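You operate a simulated robot arm through the tools that you are given. There is no shell and no other tool. Be economical: measure what you need, move in short steps, check, and stop when the job is done.

You run a simulated two-armed robot. Do the job below in one go: nothing can be reset, and whatever is moved stays where it is left.

JOB
Take the napkin from the worktop under the window and hang it over the handle of the oven door.

It is judged by the outcome, as a careful person would: the job done as asked, and still so three seconds after it is handed in. It fails if anything else is knocked over, pushed out of place, dropped, spilled or broken. Flat cloth is picked up by pressing the open fingertips on it (5 to 10 N) and closing them slowly along it; thin cloth reads only 2 to 8 mm in the jaws.

ROBOT AND FRAMES
Two 7-joint arms with two-finger parallel grippers on one trunk, on a base that drives. Base frame: it is fixed to the floor where the robot stands at the start and does not move with it; the origin is under the middle of the robot, x ahead of it, y to its left, z up; the surface under the hand at the start is at about z = 0.86. Units: m, rad, N and s.
The left shoulder is at the start at [0.07, 0.177, 1.02], the right one opposite. With the tool pointing down near the work surface each hand reaches from about 0.28 to 0.72 m from the robot's upright axis, wherever it stands, measured 20 degrees to its own side. Payload 3.43 kg a hand.
The TCP of each hand is the grasp point between the finger pads, 0.03 m short of the fingertips. In the tool frame z runs along the fingers and y along their closing line. Largest opening 0.094 m; finger width 0.028, thickness 0.01; the body of the gripper, 0.05 by 0.096 m, starts 0.055 m behind the TCP.
Orientation is that of the tool frame in the base frame, as a unit quaternion [x, y, z, w]. With the fingers straight down and closing along the base's y, the tool's x points along the base's -x, its y along +y and its z along -z.

CONTROLS
- The arms move only by the tool arm_command. It takes "left_targets", "right_targets" or both (then of equal length, played together; a hand with none holds still); each is a list that holds one entry, the list of rows, each a list of 6 numbers: the shift along the tool's x, y, z in units of 250 mm (1.0 is 250 mm), then the turn, a rotation vector about the tool's x, y, z in units of 180 degrees (1.0 is 180 degrees). In form: [[[tx, ty, tz, ax, ay, az], ...]]. A call has 1 to 12 rows; each row is the pose to reach, as a shift and turn from the pose commanded when the call began, along the tool's axes at that moment. "left_jaw" and "right_jaw" are, for a hand that has rows, the opening in per cent of the stroke, from 0 (shut) to 100 (fully open), set as the call begins (left out, the last holds). A call with a number of a shift or a turn outside -1 to 1 is refused whole. Each row takes 0.2 s and may step no farther than 0.05 m and 0.15 rad from the row before; otherwise, or with a gripper value out of range, the whole call is refused. A pose out of reach is approached as far as the arm can. The call stops where the force on the tool passes 40 N (or 10 N more than at its start, if that is more) or the arm is blocked; 0.2 s more then pass. Each finger travels about 0.153 m/s and halts on what it meets, pressing with about 26 N; the grip force reading is that of the motor and also rises with nothing between the fingers. The clock runs only during rows and for 0.2 s after the last one: add rows that repeat a pose to give the fingers time. It gives the time, the measured TCP pose, the force on the tool (base axes), the opening and the grip force at its end, in the units of the frame above (readings bear some noise), with the torque about the TCP (base axes, N m) and any sound that the robot's microphone picked up, and new pictures: "show" is both (left out), scene, wrist or none (wrist: the cameras of the hands that moved).
- Cameras (640 x 400 px; columns grow to the right, rows downward): "scene" is now at [0.1243, -0.0392, 1.3292]; the picture's right is [-0.48, -0.88, -0.00], its down [-0.57, 0.31, -0.76] and it looks along [0.67, -0.36, -0.65] (base axes); focal length 276 px, centre (320, 200). "left" rides on the left gripper at [0.076, -0.014, -0.102] in its tool frame; the picture's right is [0.18, 0.98, 0.00], its down [-0.75, 0.14, -0.64] and it looks along [-0.63, 0.12, 0.77] (tool axes); focal length 243 px, centre (320, 200). "right" rides on the right gripper at [0.076, 0.014, -0.102] in its tool frame; the picture's right is [-0.18, 0.98, 0.00], its down [-0.75, -0.14, -0.64] and it looks along [-0.63, -0.12, 0.77] (tool axes); focal length 243 px, centre (320, 200). There is no depth. A picture from a camera that has moved, and an enlarged one, comes with that camera's place and axes in the base frame and with its lens.
- slide_trunk(by): slides the trunk up (or, below 0, down) by that many m; the arms and the scene camera ride with it, the base frame stays. It gives what a move gives, with no picture.
- drive_base(legs): drives the robot by 1 to 6 legs, each [ahead, turn to the left] in m and rad, along the robot's own axes; the way and the turn of a leg run together, so that a leg with both is an arc; at most 1.5 m and 3.142 rad a leg. The arms and the cameras ride along, it lands a little off, and it stops where it bumps. It gives what a move gives, and a new picture of the scene camera.
- aim_head(pan, tilt): turns the head with the scene camera to pan (to the left, within 1.501 rad either way) and tilt (down, from -0.506 to 1.204), counted from straight ahead of the robot. It gives what a move gives, and a new picture of the scene camera.
- enlarge(camera, box): a new picture of the part [left, top, right, bottom] of that camera's present view, enlarged. It takes no simulated time.
- close_job(): hands the job in; it is judged then, once.

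Go step by step. Nothing tells you exact positions but the pictures and the camera data: compare them with the known pose of the tool, close in by small moves and look again before you grip or let go. The budget is 120 turns and 260 pictures, counting those below and the enlarged ones. Unless the task says otherwise, let go and move clear before handing in.

The tools are called after "Call:" by a JSON object that holds its "fn" and its "kwargs". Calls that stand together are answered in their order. arm_command: Moves the arms, as the interface text tells. Its arguments: {"type":"object","properties":{"left_targets":{"type":"array","items":{"type":"array","items":{"type":"array","items":{"type":"number"}}}},"left_jaw":{"type":"number"},"right_targets":{"type":"array","items":{"type":"array","items":{"type":"array","items":{"type":"number"}}}},"right_jaw":{"type":"number"},"show":{"type":"string","enum":["both","scene","wrist","none"]}},"required":[]} The other tools are called the same way: slide_trunk (by) slides the trunk up or down; drive_base (legs) drives the base; aim_head (pan, tilt) turns the head that bears the scene camera; enlarge (camera, box) takes an enlarged picture of a part of a camera's view; close_job () hands the job in.

At the start:

```text
time_s: 0.0
left_ee_pos: [0.541, -0.0352, 1.1006]
left_orientation: [0.0, 1.0, 0.0, 0.0]
left_wrist_force: [0.4, -0.4, 0.3]
left_ft_torque: [0.01, 0.03, 0.01]
left_gripper_width: 0.0943
left_grasp_force: 0.1
right_ee_pos: [0.3907, -0.4166, 1.0077]
right_orientation: [0.0, 1.0, 0.0, 0.0]
right_wrist_force: [0.2, 0.2, -0.6]
right_ft_torque: [0.01, -0.04, -0.01]
right_gripper_width: 0.0941
right_grasp_force: 0.1
trunk travel left (down, up): [-0.6, 0.24]
robot x, y, heading: [-0.0048, 0.0008, -0.001]
head pan, tilt: [-0.499, 0.705]
```

scene: 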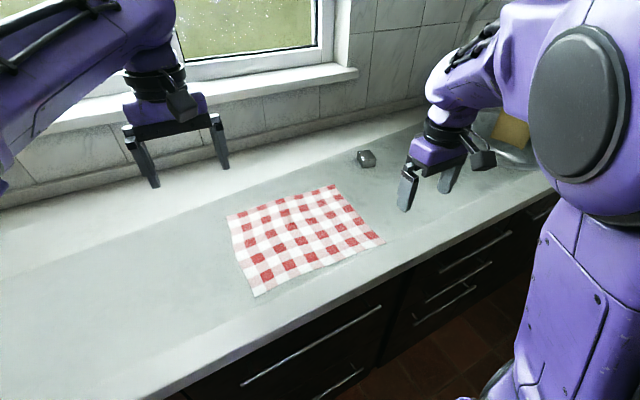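
right: 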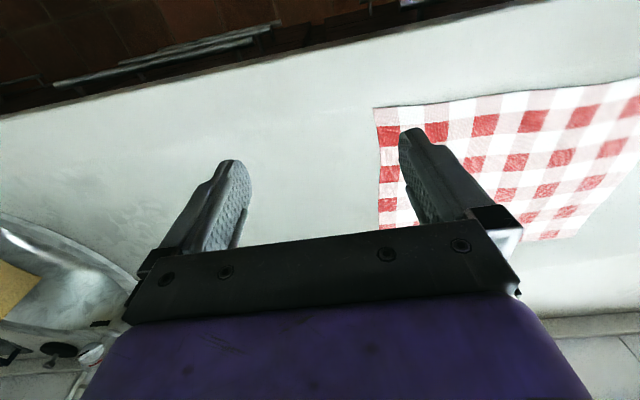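
left: 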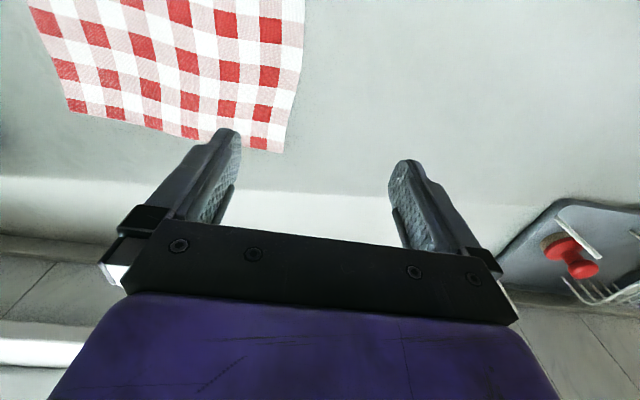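

I see the checked napkin on the worktop in front of the robot; the oven is not in view yet. I'll look around for it.

Call:
{"fn": "aim_head", "kwargs": {"pan": 1.4, "tilt": 0.5}}

Call:
{"fn": "aim_head", "kwargs": {"pan": -1.5, "tilt": 0.5}}

Call:
{"fn": "aim_head", "kwargs": {"pan": 0.2, "tilt": 0.6}}

```text
time_s: 1.9
left_ee_pos: [0.5408, -0.0341, 1.1011]
left_orientation: [0.0, 1.0, 0.0, 0.0]
left_wrist_force: [0.9, -0.5, 0.6]
left_ft_torque: [0.0, 0.03, 0.01]
left_gripper_width: 0.0941
left_grasp_force: 0.0
right_ee_pos: [0.3907, -0.416, 1.0084]
right_orientation: [0.001, 1.0, 0.0, 0.0]
right_wrist_force: [0.9, 0.7, 0.5]
right_ft_torque: [0.02, 0.05, 0.03]
right_gripper_width: 0.0943
right_grasp_force: 0.1
trunk travel left (down, up): [-0.6, 0.24]
robot x, y, heading: [-0.0046, -0.0014, -0.0]
head pan, tilt: [1.4, 0.499]
camera scene: at [0.0654, 0.0911, 1.3473], right [0.99, -0.17, 0.0], down [-0.08, -0.47, -0.88], along [0.15, 0.87, -0.48], focal length 276 px, centre (320, 200)
```

scene: 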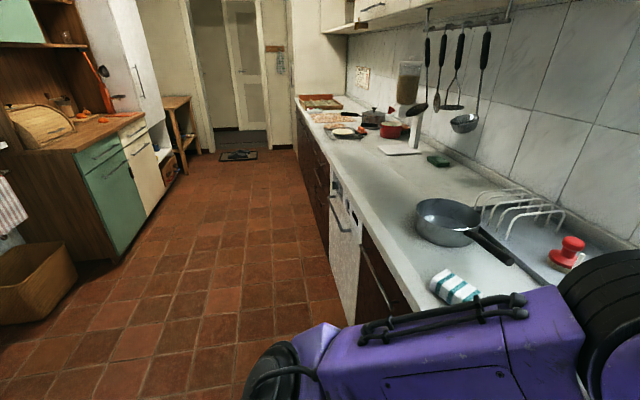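

```text
time_s: 4.4
left_ee_pos: [0.54, -0.0357, 1.1008]
left_orientation: [0.0, 1.0, 0.0, 0.0]
left_wrist_force: [-0.5, 0.6, -0.1]
left_ft_torque: [0.02, 0.0, -0.01]
left_gripper_width: 0.0942
left_grasp_force: 0.0
right_ee_pos: [0.3904, -0.4171, 1.008]
right_orientation: [-0.001, 1.0, 0.0, 0.0]
right_wrist_force: [0.2, -1.2, -0.5]
right_ft_torque: [0.02, 0.0, -0.04]
right_gripper_width: 0.0939
right_grasp_force: 0.1
trunk travel left (down, up): [-0.6, 0.24]
robot x, y, heading: [0.0007, -0.0013, -0.0]
head pan, tilt: [-1.499, 0.499]
camera scene: at [0.0564, -0.0893, 1.3473], right [-1.0, -0.07, 0.0], down [-0.03, 0.48, -0.88], along [0.06, -0.88, -0.48], focal length 276 px, centre (320, 200)
```

scene: 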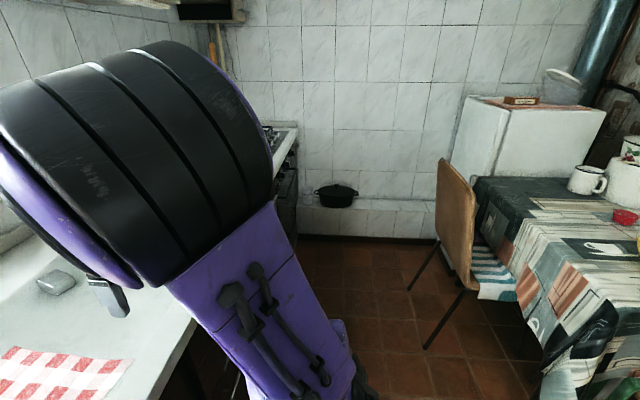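

```text
time_s: 6.1
left_ee_pos: [0.5419, -0.0346, 1.1]
left_orientation: [0.001, 1.0, 0.0, 0.0]
left_wrist_force: [-0.8, 0.4, 0.1]
left_ft_torque: [0.01, -0.01, -0.02]
left_gripper_width: 0.0942
left_grasp_force: 0.1
right_ee_pos: [0.3902, -0.4174, 1.0082]
right_orientation: [-0.001, 1.0, 0.0, -0.001]
right_wrist_force: [0.2, 1.2, 0.9]
right_ft_torque: [0.0, -0.02, 0.03]
right_gripper_width: 0.0937
right_grasp_force: 0.0
trunk travel left (down, up): [-0.6, 0.24]
robot x, y, heading: [0.0003, 0.0044, 0.002]
head pan, tilt: [0.201, 0.6]
camera scene: at [0.1365, 0.019, 1.3382], right [0.2, -0.98, 0.0], down [-0.55, -0.11, -0.83], along [0.81, 0.16, -0.56], focal length 276 px, centre (320, 200)
```

scene: 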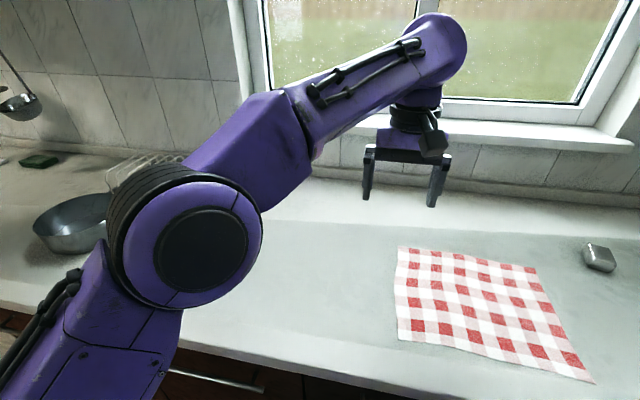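

The napkin spans about x 0.41–0.66, y −0.36 to −0.065; the cooker stands at the right end of the counter. I'll bring both hands above the two near corners, turned so that they close along x, then check.

Call:
{"fn": "arm_command", "kwargs": {"left_targets": [[[0.033, -0.02, 0.05, 0, 0, 0.0455], [0.066, -0.04, 0.1, 0, 0, 0.091], [0.1, -0.06, 0.15, 0, 0, 0.1365], [0.133, -0.08, 0.2, 0, 0, 0.182], [0.166, -0.1, 0.25, 0, 0, 0.2275], [0.2, -0.12, 0.3, 0, 0, 0.273], [0.233, -0.14, 0.36, 0, 0, 0.3185], [0.266, -0.16, 0.42, 0, 0, 0.364], [0.3, -0.19, 0.48, 0, 0, 0.4095], [0.333, -0.22, 0.54, 0, 0, 0.455], [0.364, -0.24, 0.6, 0, 0, 0.5], [0.364, -0.24, 0.6, 0, 0, 0.5]]], "right_targets": [[[-0.02, 0.035, 0.02, 0, 0, -0.0455], [-0.04, 0.07, 0.04, 0, 0, -0.091], [-0.06, 0.105, 0.06, 0, 0, -0.1365], [-0.08, 0.14, 0.08, 0, 0, -0.182], [-0.1, 0.175, 0.1, 0, 0, -0.2275], [-0.12, 0.21, 0.12, 0, 0, -0.273], [-0.14, 0.245, 0.14, 0, 0, -0.3185], [-0.16, 0.28, 0.16, 0, 0, -0.364], [-0.18, 0.315, 0.18, 0, 0, -0.4095], [-0.2, 0.35, 0.2, 0, 0, -0.455], [-0.22, 0.388, 0.232, 0, 0, -0.5], [-0.22, 0.388, 0.232, 0, 0, -0.5]]], "left_jaw": 40, "right_jaw": 40}}

Call:
{"fn": "aim_head", "kwargs": {"pan": -0.35, "tilt": 0.9}}

```text
time_s: 8.7
left_ee_pos: [0.4524, -0.0965, 0.9504]
left_orientation: [0.708, 0.706, 0.0, 0.0]
left_wrist_force: [0.2, -0.9, 0.5]
left_ft_torque: [-0.02, 0.01, 0.03]
left_gripper_width: 0.0374
left_grasp_force: 0.1
right_ee_pos: [0.4461, -0.3202, 0.9509]
right_orientation: [0.708, -0.706, 0.0, 0.001]
right_wrist_force: [0.6, -0.8, -0.7]
right_ft_torque: [-0.01, -0.01, -0.03]
right_gripper_width: 0.0376
right_grasp_force: 0.0
trunk travel left (down, up): [-0.6, 0.24]
robot x, y, heading: [-0.0044, -0.0008, -0.0]
head pan, tilt: [0.201, 0.6]
camera scene: at [0.1362, 0.0195, 1.3382], right [0.2, -0.98, 0.0], down [-0.55, -0.11, -0.83], along [0.81, 0.16, -0.56], focal length 276 px, centre (320, 200)
camera right: at [0.4299, -0.3957, 1.053], right [-0.98, 0.18, 0.0], down [0.14, 0.75, 0.64], along [0.12, 0.63, -0.77], focal length 243 px, centre (320, 200)
camera left: at [0.4379, -0.0183, 1.0526], right [0.98, 0.18, 0.0], down [0.14, -0.75, 0.64], along [0.12, -0.63, -0.77], focal length 243 px, centre (320, 200)
```

scene: 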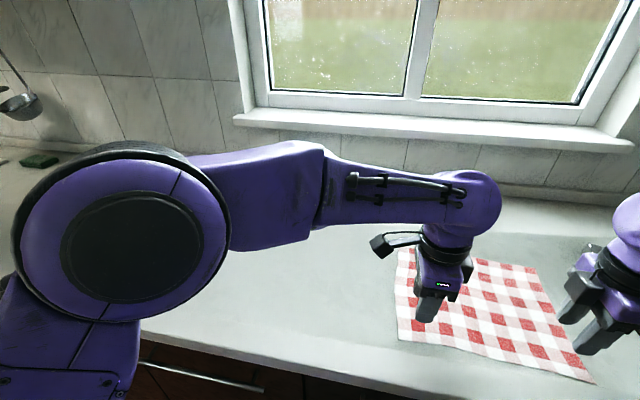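
right: 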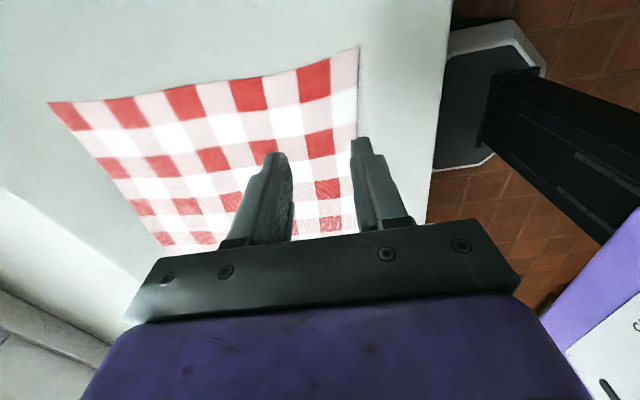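
left: 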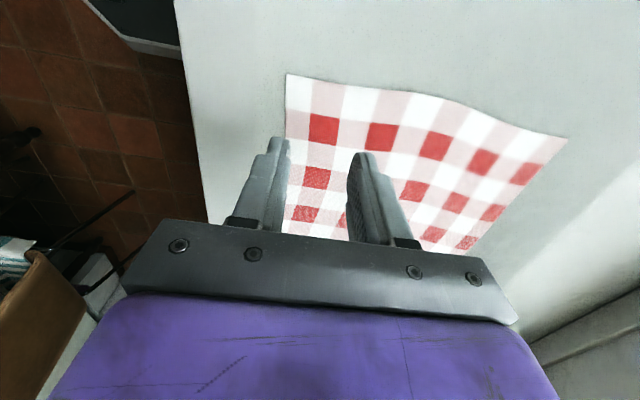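

```text
time_s: 9.7
left_ee_pos: [0.4521, -0.0951, 0.9499]
left_orientation: [0.707, 0.707, 0.0, 0.0]
left_wrist_force: [0.6, 1.1, 0.3]
left_ft_torque: [0.0, -0.02, 0.0]
left_gripper_width: 0.0378
left_grasp_force: 0.1
right_ee_pos: [0.4448, -0.3192, 0.9506]
right_orientation: [0.707, -0.707, 0.0, 0.0]
right_wrist_force: [0.0, 0.7, 0.0]
right_ft_torque: [-0.03, -0.03, -0.04]
right_gripper_width: 0.0375
right_grasp_force: 0.0
trunk travel left (down, up): [-0.6, 0.24]
robot x, y, heading: [-0.0003, -0.0024, -0.003]
head pan, tilt: [-0.351, 0.901]
camera scene: at [0.1208, -0.0244, 1.3134], right [-0.34, -0.94, 0.0], down [-0.74, 0.27, -0.62], along [0.58, -0.21, -0.78], focal length 276 px, centre (320, 200)
```

scene: 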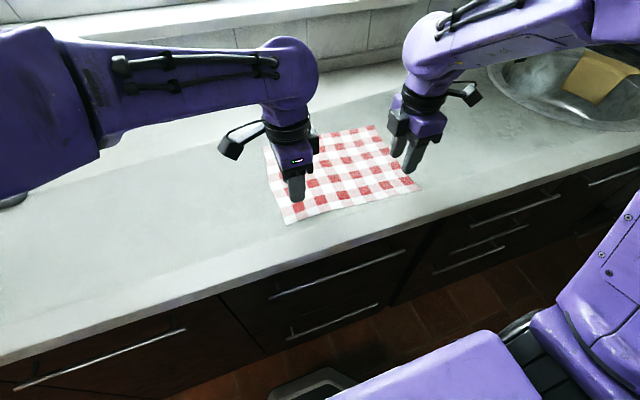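

Both pairs of fingertips sit just inside the near edge (edge at x≈0.42). I lower them close to the surface.

Call:
{"fn": "arm_command", "kwargs": {"left_targets": [[[0, 0, 0.06, 0, 0, 0], [0, 0, 0.12, 0, 0, 0], [0, 0, 0.18, 0, 0, 0], [0, 0, 0.216, 0, 0, 0], [0, 0, 0.228, 0, 0, 0], [0, 0, 0.228, 0, 0, 0]]], "right_targets": [[[0, 0, 0.06, 0, 0, 0], [0, 0, 0.12, 0, 0, 0], [0, 0, 0.18, 0, 0, 0], [0, 0, 0.216, 0, 0, 0], [0, 0, 0.228, 0, 0, 0], [0, 0, 0.228, 0, 0, 0]]], "show": "wrist"}}

```text
time_s: 11.1
left_ee_pos: [0.4527, -0.0932, 0.8931]
left_orientation: [0.706, 0.708, -0.002, 0.001]
left_wrist_force: [-0.4, 0.2, -0.3]
left_ft_torque: [0.04, 0.02, 0.02]
left_gripper_width: 0.0375
left_grasp_force: 0.0
right_ee_pos: [0.4461, -0.3212, 0.8933]
right_orientation: [0.708, -0.707, 0.0, 0.001]
right_wrist_force: [0.1, -1.1, 0.0]
right_ft_torque: [0.03, -0.01, 0.01]
right_gripper_width: 0.0377
right_grasp_force: 0.0
trunk travel left (down, up): [-0.6, 0.24]
robot x, y, heading: [-0.001, 0.001, 0.002]
head pan, tilt: [-0.351, 0.901]
camera right: at [0.4297, -0.3968, 0.9952], right [-0.98, 0.18, 0.0], down [0.14, 0.75, 0.64], along [0.12, 0.63, -0.77], focal length 243 px, centre (320, 200)
camera left: at [0.4384, -0.0168, 0.9958], right [0.98, 0.19, 0.0], down [0.14, -0.75, 0.64], along [0.12, -0.63, -0.76], focal length 243 px, centre (320, 200)
```

right: 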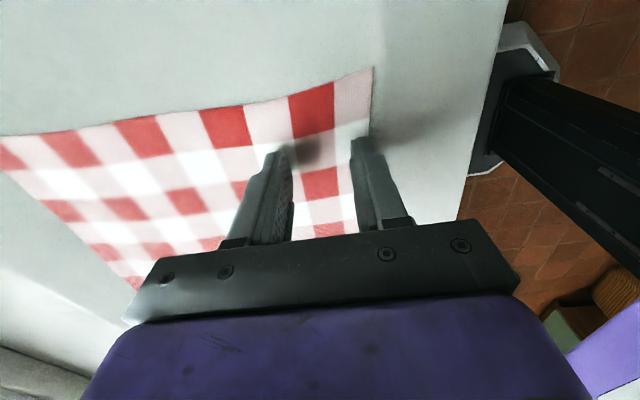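
left: 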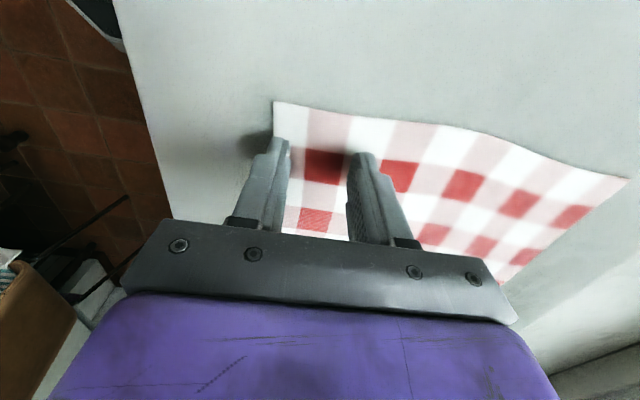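

Nearly touching; the outer fingers are right at the edge. I shift inward 8 mm and press down in small steps.

Call:
{"fn": "arm_command", "kwargs": {"left_targets": [[[0, 0.036, 0, 0, 0, 0], [0, 0.036, 0.008, 0, 0, 0], [0, 0.036, 0.016, 0, 0, 0], [0, 0.036, 0.016, 0, 0, 0]]], "right_targets": [[[0, -0.03, 0, 0, 0, 0], [0, -0.03, 0.008, 0, 0, 0], [0, -0.03, 0.016, 0, 0, 0], [0, -0.03, 0.016, 0, 0, 0]]], "show": "none"}}

```text
time_s: 12.1
left_ee_pos: [0.4601, -0.0918, 0.8911]
left_orientation: [0.705, 0.709, -0.001, 0.003]
left_wrist_force: [0.9, -0.1, 0.4]
left_ft_torque: [0.01, 0.01, 0.01]
left_gripper_width: 0.0376
left_grasp_force: 0.1
right_ee_pos: [0.4522, -0.3201, 0.8914]
right_orientation: [-0.706, 0.708, -0.002, 0.002]
right_wrist_force: [3.9, -3.9, 26.4]
right_ft_torque: [-0.06, 0.56, 0.07]
right_gripper_width: 0.0356
right_grasp_force: 0.0
trunk travel left (down, up): [-0.6, 0.24]
robot x, y, heading: [0.0027, 0.0014, 0.003]
head pan, tilt: [-0.351, 0.901]
```

The right hand presses too hard (26 N), the left not yet. I adjust each.

Call:
{"fn": "arm_command", "kwargs": {"left_targets": [[[0, 0, 0.005, 0, 0, 0], [0, 0, 0.005, 0, 0, 0]]], "right_targets": [[[0, 0, -0.007, 0, 0, 0], [0, 0, -0.007, 0, 0, 0]]], "show": "none"}}

```text
time_s: 12.7
left_ee_pos: [0.4604, -0.0923, 0.8911]
left_orientation: [0.704, 0.71, -0.003, 0.003]
left_wrist_force: [-1.3, 0.1, 10.3]
left_ft_torque: [0.14, 0.35, 0.03]
left_gripper_width: 0.0383
left_grasp_force: 0.3
right_ee_pos: [0.4519, -0.3198, 0.8909]
right_orientation: [-0.707, 0.707, 0.0, 0.001]
right_wrist_force: [3.7, -0.9, 15.9]
right_ft_torque: [0.0, 0.23, -0.01]
right_gripper_width: 0.0362
right_grasp_force: 0.1
trunk travel left (down, up): [-0.6, 0.24]
robot x, y, heading: [0.0012, 0.0013, -0.004]
head pan, tilt: [-0.351, 0.901]
```

Left is good at 10 N; I ease the right slightly and begin closing slowly.

Call:
{"fn": "arm_command", "kwargs": {"left_targets": [[[0, 0, 0, 0, 0, 0], [0, 0, 0, 0, 0, 0]]], "right_targets": [[[0, 0, -0.0035, 0, 0, 0], [0, 0, -0.0035, 0, 0, 0]]], "left_jaw": 32, "right_jaw": 32, "show": "none"}}

Call:
{"fn": "arm_command", "kwargs": {"left_targets": [[[0, 0, 0, 0, 0, 0], [0, 0, 0, 0, 0, 0]]], "right_targets": [[[0, 0, 0, 0, 0, 0], [0, 0, 0, 0, 0, 0]]], "left_jaw": 24, "right_jaw": 24, "show": "wrist"}}

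```text
time_s: 13.3
left_ee_pos: [0.4612, -0.0915, 0.8901]
left_orientation: [0.704, 0.71, -0.003, 0.005]
left_wrist_force: [0.5, 2.9, 16.6]
left_ft_torque: [0.22, 0.32, -0.08]
left_gripper_width: 0.0299
left_grasp_force: 0.1
right_ee_pos: [0.4519, -0.3196, 0.8908]
right_orientation: [0.707, -0.707, 0.0, 0.001]
right_wrist_force: [-0.3, -0.2, 2.6]
right_ft_torque: [0.04, 0.07, 0.01]
right_gripper_width: 0.0299
right_grasp_force: 0.1
trunk travel left (down, up): [-0.6, 0.24]
robot x, y, heading: [0.0028, -0.0013, -0.0]
head pan, tilt: [-0.351, 0.901]
```

```text
time_s: 13.9
left_ee_pos: [0.4615, -0.0922, 0.8921]
left_orientation: [0.705, 0.709, -0.002, 0.004]
left_wrist_force: [1.6, 2.8, 12.3]
left_ft_torque: [0.17, 0.15, -0.07]
left_gripper_width: 0.0215
left_grasp_force: 0.1
right_ee_pos: [0.4523, -0.3199, 0.8909]
right_orientation: [0.707, -0.707, 0.0, 0.0]
right_wrist_force: [0.7, -0.3, 0.6]
right_ft_torque: [0.02, 0.05, 0.02]
right_gripper_width: 0.0226
right_grasp_force: 0.2
trunk travel left (down, up): [-0.6, 0.24]
robot x, y, heading: [-0.0011, -0.0005, -0.002]
head pan, tilt: [-0.351, 0.901]
camera right: at [0.4369, -0.3961, 0.9934], right [-0.98, 0.18, 0.0], down [0.14, 0.75, 0.64], along [0.12, 0.63, -0.77], focal length 243 px, centre (320, 200)
camera left: at [0.4462, -0.0154, 0.9932], right [0.98, 0.19, 0.0], down [0.15, -0.75, 0.65], along [0.12, -0.64, -0.76], focal length 243 px, centre (320, 200)
```

right: 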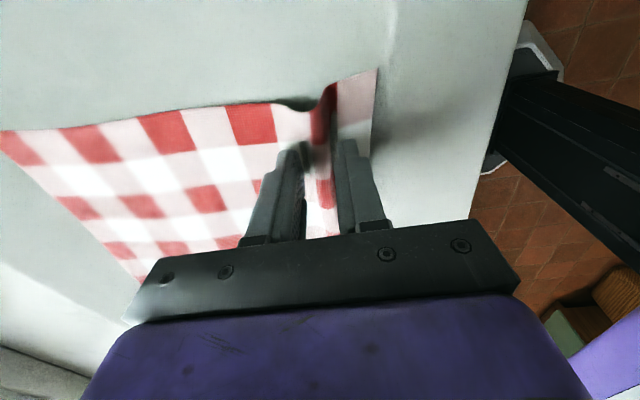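
left: 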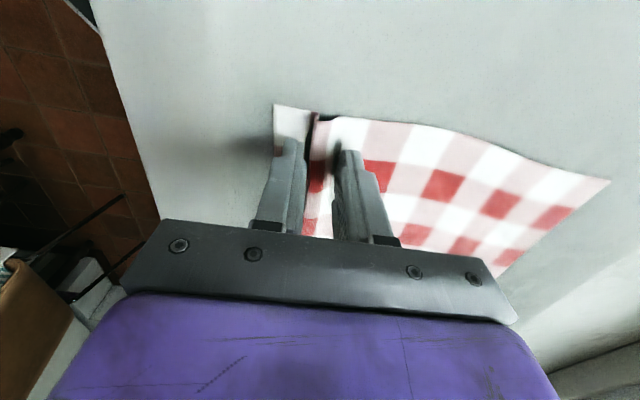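

Both folds are forming nicely. I press the right slightly more and close the rest.

Call:
{"fn": "arm_command", "kwargs": {"left_targets": [[[0, 0, 0, 0, 0, 0], [0, 0, 0, 0, 0, 0]]], "right_targets": [[[0, 0, 0.004, 0, 0, 0], [0, 0, 0.004, 0, 0, 0]]], "left_jaw": 16, "right_jaw": 16, "show": "none"}}

Call:
{"fn": "arm_command", "kwargs": {"left_targets": [[[0, 0, 0, 0, 0, 0], [0, 0, 0, 0, 0, 0]]], "right_targets": [[[0, 0, 0, 0, 0, 0], [0, 0, 0, 0, 0, 0]]], "left_jaw": 8, "right_jaw": 8, "show": "none"}}

Call:
{"fn": "arm_command", "kwargs": {"left_targets": [[[0, 0, 0, 0, 0, 0], [0, 0, 0, 0, 0, 0], [0, 0, 0, 0, 0, 0]]], "right_targets": [[[0, 0, 0, 0, 0, 0], [0, 0, 0, 0, 0, 0], [0, 0, 0, 0, 0, 0]]], "left_jaw": 0, "right_jaw": 0, "show": "wrist"}}

```text
time_s: 14.5
left_ee_pos: [0.4592, -0.0935, 0.8917]
left_orientation: [0.705, 0.709, -0.003, 0.004]
left_wrist_force: [1.1, 0.1, 5.0]
left_ft_torque: [0.04, 0.0, 0.03]
left_gripper_width: 0.0144
left_grasp_force: 0.1
right_ee_pos: [0.4527, -0.3206, 0.8904]
right_orientation: [0.707, -0.707, 0.001, -0.001]
right_wrist_force: [-0.7, -1.1, 7.4]
right_ft_torque: [-0.04, 0.15, 0.02]
right_gripper_width: 0.0155
right_grasp_force: 0.2
trunk travel left (down, up): [-0.6, 0.24]
robot x, y, heading: [0.0016, 0.0004, -0.003]
head pan, tilt: [-0.351, 0.901]
```

```text
time_s: 15.1
left_ee_pos: [0.4607, -0.0925, 0.8919]
left_orientation: [0.705, 0.709, -0.002, 0.003]
left_wrist_force: [-0.1, 0.9, 3.8]
left_ft_torque: [0.01, 0.05, -0.02]
left_gripper_width: 0.0083
left_grasp_force: 0.4
right_ee_pos: [0.4524, -0.3198, 0.8913]
right_orientation: [0.707, -0.707, 0.001, -0.001]
right_wrist_force: [0.9, -1.2, 10.1]
right_ft_torque: [0.02, 0.07, 0.03]
right_gripper_width: 0.0084
right_grasp_force: 0.8
trunk travel left (down, up): [-0.6, 0.24]
robot x, y, heading: [0.0034, -0.0002, 0.005]
head pan, tilt: [-0.351, 0.901]
```

```text
time_s: 15.9
left_ee_pos: [0.4603, -0.0919, 0.8927]
left_orientation: [0.705, 0.709, -0.002, 0.003]
left_wrist_force: [-1.0, 0.0, 3.9]
left_ft_torque: [0.0, 0.04, 0.02]
left_gripper_width: 0.0069
left_grasp_force: 25.7
right_ee_pos: [0.4525, -0.3196, 0.891]
right_orientation: [0.708, -0.706, 0.001, 0.0]
right_wrist_force: [-0.9, -1.4, 10.2]
right_ft_torque: [-0.02, 0.1, -0.02]
right_gripper_width: 0.0069
right_grasp_force: 26.0
trunk travel left (down, up): [-0.6, 0.24]
robot x, y, heading: [0.0021, 0.0, 0.001]
head pan, tilt: [-0.351, 0.901]
camera right: at [0.4368, -0.3958, 0.9932], right [-0.98, 0.18, 0.0], down [0.14, 0.75, 0.64], along [0.12, 0.63, -0.77], focal length 243 px, centre (320, 200)
camera left: at [0.4458, -0.0154, 0.9933], right [0.98, 0.19, 0.0], down [0.15, -0.75, 0.65], along [0.12, -0.64, -0.76], focal length 243 px, centre (320, 200)
```

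right: 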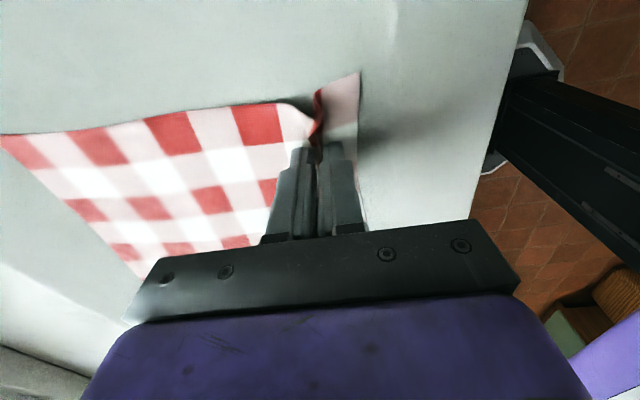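
left: 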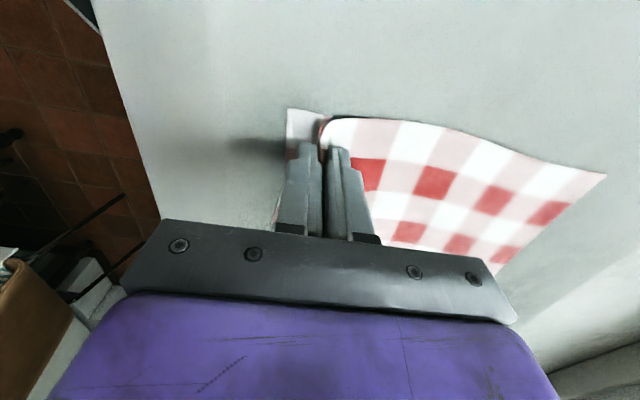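

Both hands hold cloth (6.9 mm). I lift straight up 0.24 m.

Call:
{"fn": "arm_command", "kwargs": {"left_targets": [[[0, 0, -0.08, 0, 0, 0], [0, 0, -0.16, 0, 0, 0], [0, 0, -0.25, 0, 0, 0], [0, 0, -0.34, 0, 0, 0], [0, 0, -0.43, 0, 0, 0], [0, 0, -0.52, 0, 0, 0], [0, 0, -0.61, 0, 0, 0], [0, 0, -0.7, 0, 0, 0], [0, 0, -0.79, 0, 0, 0], [0, 0, -0.88, 0, 0, 0], [0, 0, -0.96, 0, 0, 0], [0, 0, -0.96, 0, 0, 0]]], "right_targets": [[[0, 0, -0.08, 0, 0, 0], [0, 0, -0.16, 0, 0, 0], [0, 0, -0.25, 0, 0, 0], [0, 0, -0.34, 0, 0, 0], [0, 0, -0.43, 0, 0, 0], [0, 0, -0.52, 0, 0, 0], [0, 0, -0.61, 0, 0, 0], [0, 0, -0.7, 0, 0, 0], [0, 0, -0.79, 0, 0, 0], [0, 0, -0.88, 0, 0, 0], [0, 0, -0.96, 0, 0, 0], [0, 0, -0.96, 0, 0, 0]]], "show": "both"}}

```text
time_s: 18.5
left_ee_pos: [0.4574, -0.0914, 1.1286]
left_orientation: [0.707, 0.708, 0.0, 0.001]
left_wrist_force: [0.0, 0.1, -0.6]
left_ft_torque: [0.02, -0.03, 0.02]
left_gripper_width: 0.007
left_grasp_force: 26.2
right_ee_pos: [0.4527, -0.3187, 1.1317]
right_orientation: [-0.707, 0.707, 0.0, 0.0]
right_wrist_force: [0.1, 0.3, -0.8]
right_ft_torque: [0.01, 0.01, 0.0]
right_gripper_width: 0.0067
right_grasp_force: 25.9
trunk travel left (down, up): [-0.6, 0.24]
robot x, y, heading: [0.0006, 0.0021, 0.003]
head pan, tilt: [-0.351, 0.901]
camera scene: at [0.121, -0.0244, 1.3134], right [-0.34, -0.94, 0.0], down [-0.74, 0.27, -0.62], along [0.58, -0.21, -0.78], focal length 276 px, centre (320, 200)
camera right: at [0.4375, -0.3944, 1.233], right [-0.98, 0.18, 0.0], down [0.14, 0.75, 0.64], along [0.12, 0.63, -0.77], focal length 243 px, centre (320, 200)
camera left: at [0.4439, -0.0145, 1.231], right [0.98, 0.19, 0.0], down [0.14, -0.75, 0.64], along [0.12, -0.63, -0.76], focal length 243 px, centre (320, 200)
```

scene: 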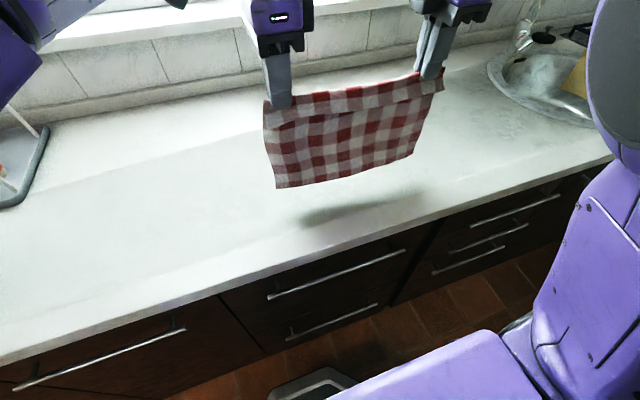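
right: 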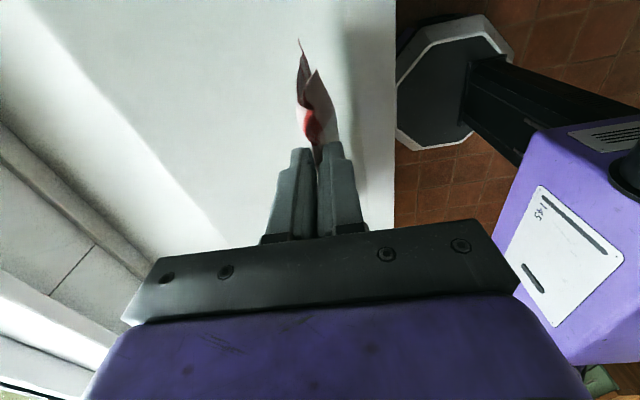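
left: 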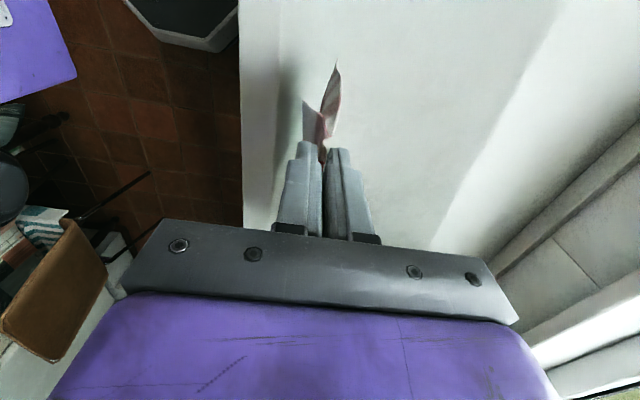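

The napkin hangs flat between the hands. I back off a little and look right toward the cooker.

Call:
{"fn": "drive_base", "kwargs": {"legs": [[-0.15, 0]]}}

Call:
{"fn": "aim_head", "kwargs": {"pan": -1.5, "tilt": 0.8}}

```text
time_s: 19.9
left_ee_pos: [0.3099, -0.0913, 1.1272]
left_orientation: [0.706, 0.709, -0.001, 0.0]
left_wrist_force: [-0.3, 0.1, -1.1]
left_ft_torque: [-0.05, -0.03, -0.02]
left_gripper_width: 0.0066
left_grasp_force: 25.7
right_ee_pos: [0.3054, -0.319, 1.1293]
right_orientation: [0.708, -0.707, 0.001, 0.0]
right_wrist_force: [0.2, 0.6, 0.3]
right_ft_torque: [0.01, -0.04, 0.0]
right_gripper_width: 0.0065
right_grasp_force: 25.8
trunk travel left (down, up): [-0.6, 0.24]
robot x, y, heading: [-0.1477, 0.0009, 0.004]
head pan, tilt: [-0.351, 0.901]
camera scene: at [-0.0277, -0.0245, 1.3133], right [-0.34, -0.94, 0.0], down [-0.74, 0.27, -0.62], along [0.58, -0.21, -0.78], focal length 276 px, centre (320, 200)
```

scene: 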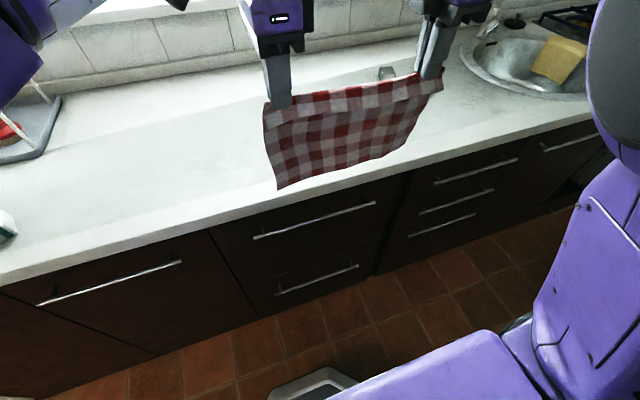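

```text
time_s: 21.2
left_ee_pos: [0.3097, -0.0901, 1.1282]
left_orientation: [0.705, 0.709, -0.001, 0.001]
left_wrist_force: [0.5, 0.2, -0.6]
left_ft_torque: [-0.06, -0.04, 0.0]
left_gripper_width: 0.0066
left_grasp_force: 25.8
right_ee_pos: [0.3049, -0.3178, 1.1325]
right_orientation: [0.708, -0.707, 0.0, 0.0]
right_wrist_force: [0.2, -0.5, -0.3]
right_ft_torque: [0.01, -0.01, 0.01]
right_gripper_width: 0.0065
right_grasp_force: 25.8
trunk travel left (down, up): [-0.6, 0.24]
robot x, y, heading: [-0.1503, 0.0003, -0.001]
head pan, tilt: [-1.499, 0.799]
camera scene: at [-0.0929, -0.079, 1.3213], right [-1.0, -0.07, 0.0], down [-0.05, 0.72, -0.7], along [0.05, -0.7, -0.72], focal length 276 px, centre (320, 200)
```

scene: 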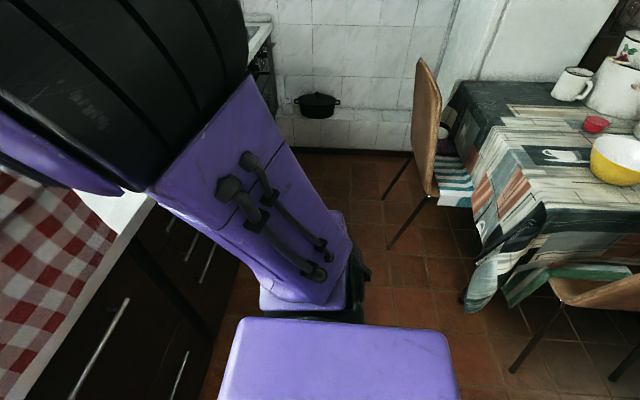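

The right arm still hides the cooker. I turn right in place to look along the aisle.

Call:
{"fn": "drive_base", "kwargs": {"legs": [[0, -1.2]]}}

Call:
{"fn": "aim_head", "kwargs": {"pan": 0.3, "tilt": 0.6}}

```text
time_s: 24.6
left_ee_pos: [-0.0678, -0.4598, 1.1287]
left_orientation: [0.982, 0.188, -0.002, 0.001]
left_wrist_force: [0.0, -0.4, 0.1]
left_ft_torque: [-0.03, 0.0, 0.02]
left_gripper_width: 0.0063
left_grasp_force: 26.1
right_ee_pos: [-0.2795, -0.5391, 1.1311]
right_orientation: [-0.186, 0.983, -0.001, 0.0]
right_wrist_force: [0.1, -0.8, -0.8]
right_ft_torque: [0.0, -0.01, 0.04]
right_gripper_width: 0.0018
right_grasp_force: 25.8
trunk travel left (down, up): [-0.6, 0.24]
robot x, y, heading: [-0.1489, -0.0006, -1.197]
head pan, tilt: [-1.499, 0.799]
camera scene: at [-0.2038, -0.08, 1.3213], right [-0.43, 0.9, 0.0], down [0.65, 0.31, -0.7], along [-0.63, -0.3, -0.72], focal length 276 px, centre (320, 200)
```

scene: 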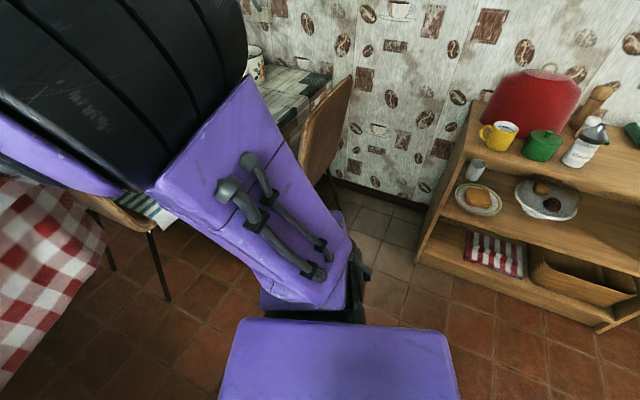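

```text
time_s: 26.4
left_ee_pos: [-0.0666, -0.4603, 1.1287]
left_orientation: [0.982, 0.187, -0.002, 0.001]
left_wrist_force: [-1.6, 0.7, 0.1]
left_ft_torque: [0.0, -0.01, -0.02]
left_gripper_width: 0.0062
left_grasp_force: 26.0
right_ee_pos: [-0.2804, -0.5379, 1.1323]
right_orientation: [-0.186, 0.983, 0.0, 0.0]
right_wrist_force: [0.7, 0.6, -0.6]
right_ft_torque: [-0.01, 0.01, 0.02]
right_gripper_width: 0.002
right_grasp_force: 25.6
trunk travel left (down, up): [-0.6, 0.24]
robot x, y, heading: [-0.1494, 0.0022, -1.197]
head pan, tilt: [0.3, 0.6]
camera scene: at [-0.0758, -0.1143, 1.3382], right [-0.78, -0.62, 0.0], down [-0.35, 0.44, -0.82], along [0.52, -0.64, -0.57], focal length 276 px, centre (320, 200)
```

scene: 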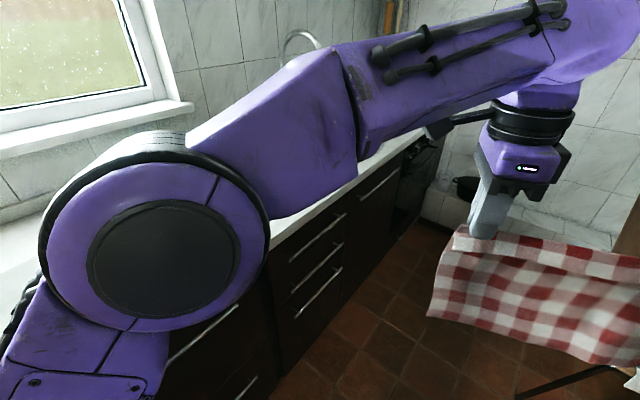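

The right jaw reading fell to 2 mm — I check whether the corner is still held.

Call:
{"fn": "aim_head", "kwargs": {"pan": -0.2, "tilt": 0.6}}

Call:
{"fn": "enlarge", "kwargs": {"camera": "right", "box": [200, 0, 440, 260]}}

Call:
{"fn": "enlarge", "kwargs": {"camera": "left", "box": [200, 0, 440, 260]}}

```text
time_s: 27.4
left_ee_pos: [-0.0666, -0.4605, 1.1273]
left_orientation: [0.982, 0.187, -0.002, 0.002]
left_wrist_force: [-0.8, -1.2, 0.2]
left_ft_torque: [-0.04, 0.01, 0.0]
left_gripper_width: 0.0063
left_grasp_force: 25.3
right_ee_pos: [-0.2801, -0.5372, 1.1308]
right_orientation: [-0.187, 0.982, 0.0, 0.0]
right_wrist_force: [0.4, 0.8, -0.7]
right_ft_torque: [0.02, 0.04, 0.04]
right_gripper_width: 0.0017
right_grasp_force: 25.9
trunk travel left (down, up): [-0.6, 0.24]
robot x, y, heading: [-0.1518, -0.0033, -1.195]
head pan, tilt: [-0.201, 0.6]
camera scene: at [-0.1156, -0.1322, 1.3382], right [-0.98, -0.17, 0.0], down [-0.1, 0.56, -0.82], along [0.14, -0.81, -0.57], focal length 276 px, centre (320, 200)
```

scene: 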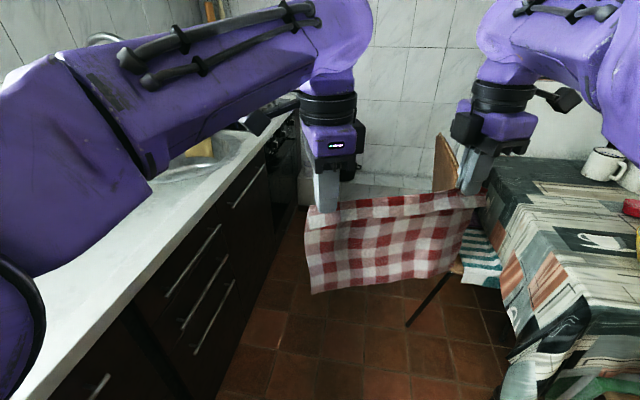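

```text
1.54 times, centred on (320, 130) of right
camera zoom: at [-0.3567, -0.5524, 1.2327], right [-0.19, 0.98, 0.0], down [0.75, 0.14, 0.64], along [0.63, 0.12, -0.77], focal length 373 px, centre (320, 308)
```

zoom: 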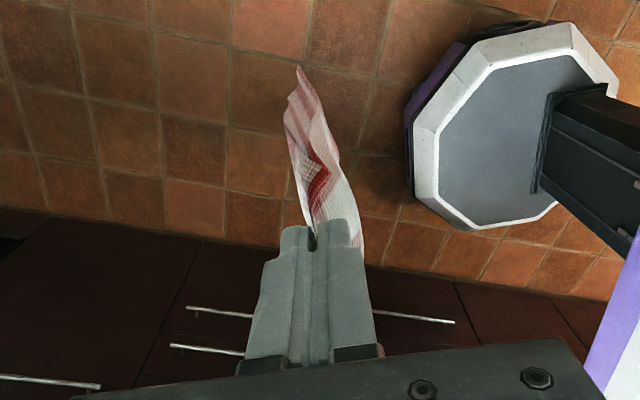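

```text
1.54 times, centred on (320, 130) of left
camera zoom: at [-0.0001, -0.418, 1.231], right [0.53, -0.85, 0.0], down [-0.65, -0.41, 0.65], along [-0.55, -0.34, -0.76], focal length 373 px, centre (320, 308)
```

zoom: 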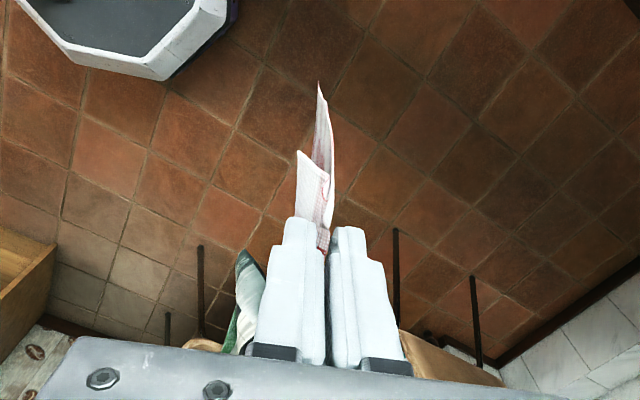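

The right corner is still pinched (single layer). I slacken the cloth slightly by moving the right hand 12 mm inward, and look closely at the cooker.

Call:
{"fn": "arm_command", "kwargs": {"right_targets": [[[-0.025, 0, 0, 0, 0, 0], [-0.05, 0, 0, 0, 0, 0]]], "show": "none"}}

Call:
{"fn": "enlarge", "kwargs": {"camera": "scene", "box": [190, 60, 350, 260]}}

```text
time_s: 28.0
left_ee_pos: [-0.0657, -0.4595, 1.1287]
left_orientation: [0.982, 0.187, -0.003, 0.001]
left_wrist_force: [-1.2, -0.3, -0.1]
left_ft_torque: [0.01, 0.0, -0.03]
left_gripper_width: 0.0063
left_grasp_force: 26.4
right_ee_pos: [-0.2681, -0.5331, 1.1294]
right_orientation: [-0.186, 0.983, 0.001, 0.0]
right_wrist_force: [0.3, -0.1, -0.4]
right_ft_torque: [-0.02, 0.01, 0.05]
right_gripper_width: 0.0018
right_grasp_force: 25.8
trunk travel left (down, up): [-0.6, 0.24]
robot x, y, heading: [-0.1496, 0.0046, -1.193]
head pan, tilt: [-0.201, 0.6]
```

```text
2.00 times, centred on (270, 160) of scene
camera zoom: at [-0.1152, -0.1321, 1.3382], right [-0.98, -0.17, 0.0], down [-0.1, 0.56, -0.83], along [0.14, -0.81, -0.56], focal length 552 px, centre (420, 280)
```

zoom: 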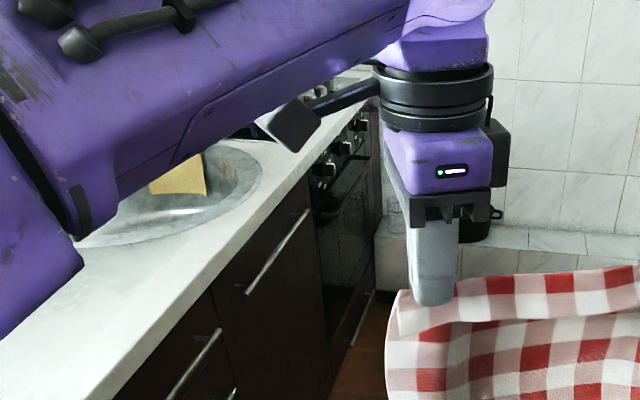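

The cooker front is at about x=0.33, y from −1.21 to −1.75, and the chair back stands opposite. I raise the trunk to clear the chair, turn to face along the aisle and drive part way.

Call:
{"fn": "slide_trunk", "kwargs": {"by": 0.2}}

Call:
{"fn": "drive_base", "kwargs": {"legs": [[0, -0.31], [0.5, 0]]}}

```text
time_s: 30.1
left_ee_pos: [-0.0657, -0.4593, 1.3288]
left_orientation: [0.982, 0.188, -0.002, -0.001]
left_wrist_force: [-0.5, -0.1, -1.1]
left_ft_torque: [-0.02, 0.0, -0.01]
left_gripper_width: 0.0063
left_grasp_force: 26.2
right_ee_pos: [-0.2687, -0.5344, 1.3302]
right_orientation: [-0.187, 0.982, 0.0, -0.001]
right_wrist_force: [-0.6, -0.5, -0.1]
right_ft_torque: [0.0, -0.01, 0.0]
right_gripper_width: 0.0018
right_grasp_force: 26.3
trunk travel left (down, up): [-0.8, 0.04]
robot x, y, heading: [-0.1474, 0.0004, -1.193]
head pan, tilt: [-0.201, 0.6]
```

```text
time_s: 34.0
left_ee_pos: [-0.1825, -0.9438, 1.3283]
left_orientation: [1.0, 0.031, -0.002, 0.001]
left_wrist_force: [-1.1, -0.3, -0.1]
left_ft_torque: [0.0, 0.03, 0.0]
left_gripper_width: 0.0019
left_grasp_force: 25.9
right_ee_pos: [-0.3959, -0.9499, 1.3308]
right_orientation: [-0.031, 1.0, -0.001, 0.001]
right_wrist_force: [1.1, 1.3, -0.4]
right_ft_torque: [-0.01, -0.02, -0.01]
right_gripper_width: 0.0019
right_grasp_force: 25.7
trunk travel left (down, up): [-0.8, 0.04]
robot x, y, heading: [-0.119, -0.4797, -1.512]
head pan, tilt: [-0.201, 0.6]
camera scene: at [-0.1278, -0.616, 1.5384], right [-0.99, 0.14, 0.0], down [0.08, 0.56, -0.83], along [-0.12, -0.82, -0.56], focal length 276 px, centre (320, 200)
```

scene: 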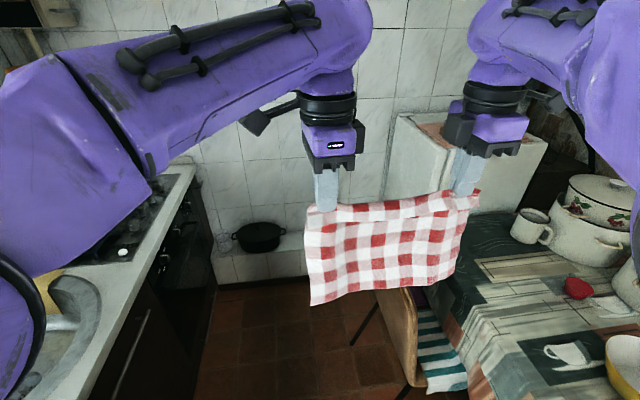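

Still holding. I continue down the aisle and turn partly toward the cooker for a good look.

Call:
{"fn": "drive_base", "kwargs": {"legs": [[0.3, 0], [0, 0.6]]}}

Call:
{"fn": "aim_head", "kwargs": {"pan": 0.1, "tilt": 0.8}}

```text
time_s: 37.7
left_ee_pos: [0.1085, -1.2, 1.3292]
left_orientation: [0.946, 0.325, -0.001, 0.0]
left_wrist_force: [0.4, 0.3, 0.0]
left_ft_torque: [0.0, 0.0, 0.0]
left_gripper_width: 0.0018
left_grasp_force: 26.2
right_ee_pos: [-0.0639, -1.3276, 1.3301]
right_orientation: [-0.324, 0.946, 0.0, 0.0]
right_wrist_force: [-0.3, 0.6, 0.5]
right_ft_torque: [0.02, 0.0, -0.03]
right_gripper_width: 0.0019
right_grasp_force: 25.6
trunk travel left (down, up): [-0.8, 0.04]
robot x, y, heading: [-0.0962, -0.7802, -0.909]
head pan, tilt: [-0.201, 0.6]
camera scene: at [-0.03, -0.8998, 1.5382], right [-0.9, -0.44, 0.0], down [-0.25, 0.51, -0.82], along [0.37, -0.74, -0.57], focal length 276 px, centre (320, 200)
```

scene: 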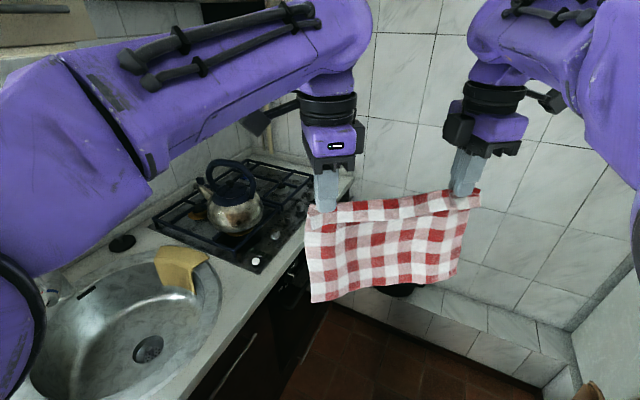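

```text
time_s: 38.5
left_ee_pos: [0.1116, -1.2, 1.3273]
left_orientation: [0.945, 0.326, -0.003, 0.001]
left_wrist_force: [0.0, 0.2, -0.2]
left_ft_torque: [-0.01, 0.01, -0.01]
left_gripper_width: 0.0017
left_grasp_force: 25.9
right_ee_pos: [-0.0633, -1.3282, 1.3296]
right_orientation: [-0.325, 0.946, 0.001, 0.001]
right_wrist_force: [0.0, 0.9, -1.0]
right_ft_torque: [-0.01, 0.01, -0.02]
right_gripper_width: 0.0018
right_grasp_force: 26.0
trunk travel left (down, up): [-0.8, 0.04]
robot x, y, heading: [-0.1006, -0.7798, -0.913]
head pan, tilt: [0.099, 0.799]
camera scene: at [-0.0127, -0.8786, 1.5214], right [-0.72, -0.69, 0.0], down [-0.49, 0.52, -0.7], along [0.48, -0.51, -0.72], focal length 276 px, centre (320, 200)
```

scene: 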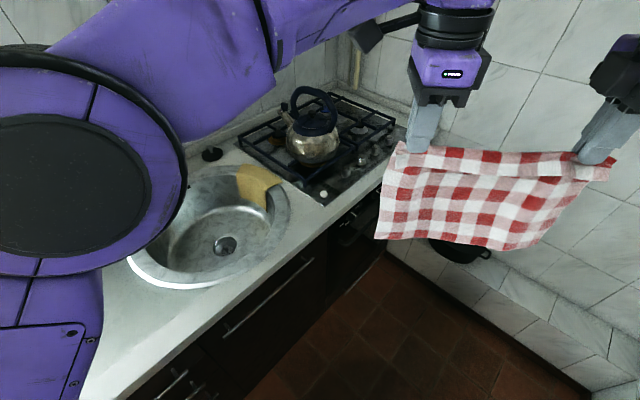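

The stove is inset in the counter with the oven below it; a kettle stands on the hob around (0.54, −1.45). I drive on to stand before the oven and face it, staying clear of the counter.

Call:
{"fn": "drive_base", "kwargs": {"legs": [[0, -0.66], [0.35, 0]]}}

Call:
{"fn": "drive_base", "kwargs": {"legs": [[0, 1.57]]}}

Call:
{"fn": "aim_head", "kwargs": {"pan": -0.4, "tilt": 1.15}}

```text
time_s: 42.5
left_ee_pos: [-0.1827, -1.5932, 1.3287]
left_orientation: [1.0, 0.006, -0.001, 0.0]
left_wrist_force: [0.0, -0.8, 0.6]
left_ft_torque: [-0.02, -0.02, 0.04]
left_gripper_width: 0.0016
left_grasp_force: 26.2
right_ee_pos: [-0.3985, -1.5908, 1.3314]
right_orientation: [-0.004, 1.0, -0.001, 0.0]
right_wrist_force: [0.0, -0.8, -0.3]
right_ft_torque: [-0.02, -0.01, 0.01]
right_gripper_width: 0.0022
right_grasp_force: 26.1
trunk travel left (down, up): [-0.8, 0.04]
robot x, y, heading: [-0.0992, -1.1379, -1.558]
head pan, tilt: [0.099, 0.799]
camera scene: at [-0.0869, -1.2638, 1.5215], right [-0.99, -0.11, 0.0], down [-0.08, 0.71, -0.7], along [0.07, -0.69, -0.72], focal length 276 px, centre (320, 200)
```

scene: 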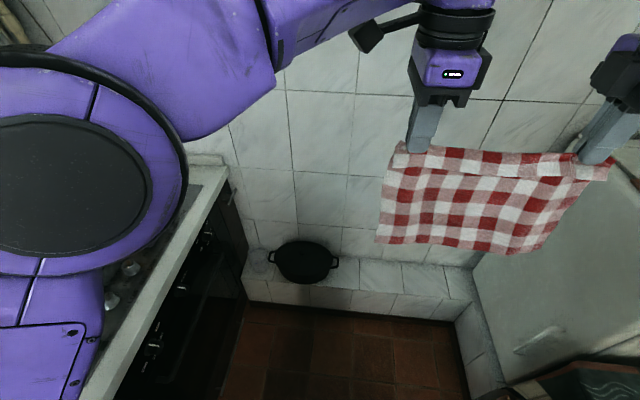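

```text
time_s: 46.8
left_ee_pos: [0.3641, -1.2179, 1.3275]
left_orientation: [0.698, 0.716, -0.002, 0.001]
left_wrist_force: [-0.2, -0.2, -0.6]
left_ft_torque: [0.0, -0.02, -0.01]
left_gripper_width: 0.0017
left_grasp_force: 25.7
right_ee_pos: [0.3627, -1.4342, 1.3292]
right_orientation: [0.715, -0.7, 0.001, 0.001]
right_wrist_force: [-0.7, 0.3, 0.2]
right_ft_torque: [-0.01, -0.01, 0.03]
right_gripper_width: 0.0019
right_grasp_force: 25.8
trunk travel left (down, up): [-0.8, 0.04]
robot x, y, heading: [-0.0979, -1.136, 0.022]
head pan, tilt: [0.099, 0.799]
camera scene: at [0.0344, -1.1252, 1.5213], right [0.12, -0.99, 0.0], down [-0.71, -0.09, -0.7], along [0.69, 0.08, -0.72], focal length 276 px, centre (320, 200)
```

scene: 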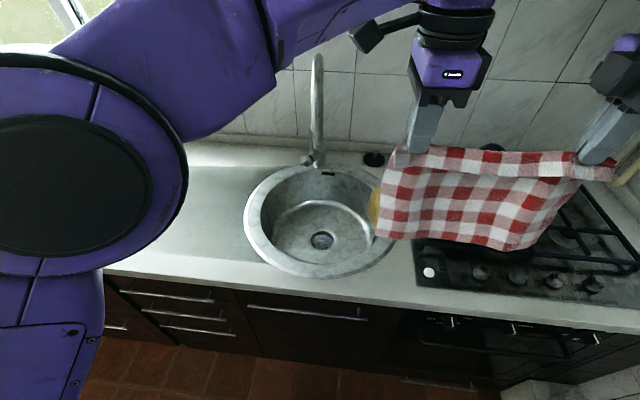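

```text
time_s: 47.7
left_ee_pos: [0.3646, -1.2175, 1.3282]
left_orientation: [0.698, 0.716, -0.001, 0.002]
left_wrist_force: [0.1, 0.1, 0.0]
left_ft_torque: [-0.04, 0.0, 0.0]
left_gripper_width: 0.002
left_grasp_force: 26.1
right_ee_pos: [0.3628, -1.4343, 1.331]
right_orientation: [0.715, -0.699, -0.001, 0.0]
right_wrist_force: [-0.6, 0.0, 1.1]
right_ft_torque: [0.02, -0.01, -0.03]
right_gripper_width: 0.002
right_grasp_force: 25.9
trunk travel left (down, up): [-0.8, 0.04]
robot x, y, heading: [-0.0938, -1.1341, 0.022]
head pan, tilt: [-0.4, 1.15]
camera scene: at [0.0097, -1.1564, 1.4965], right [-0.37, -0.93, 0.0], down [-0.85, 0.34, -0.41], along [0.38, -0.15, -0.91], focal length 276 px, centre (320, 200)
```

scene: 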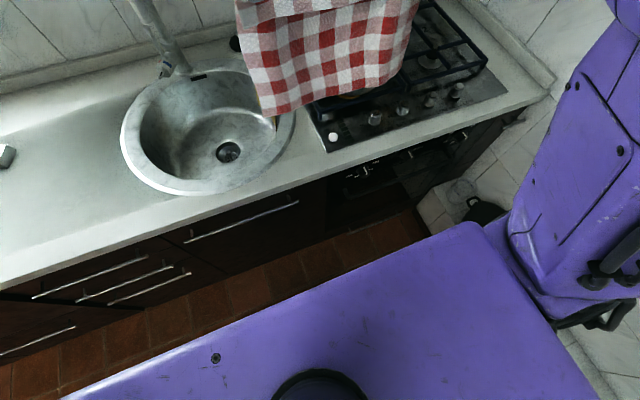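

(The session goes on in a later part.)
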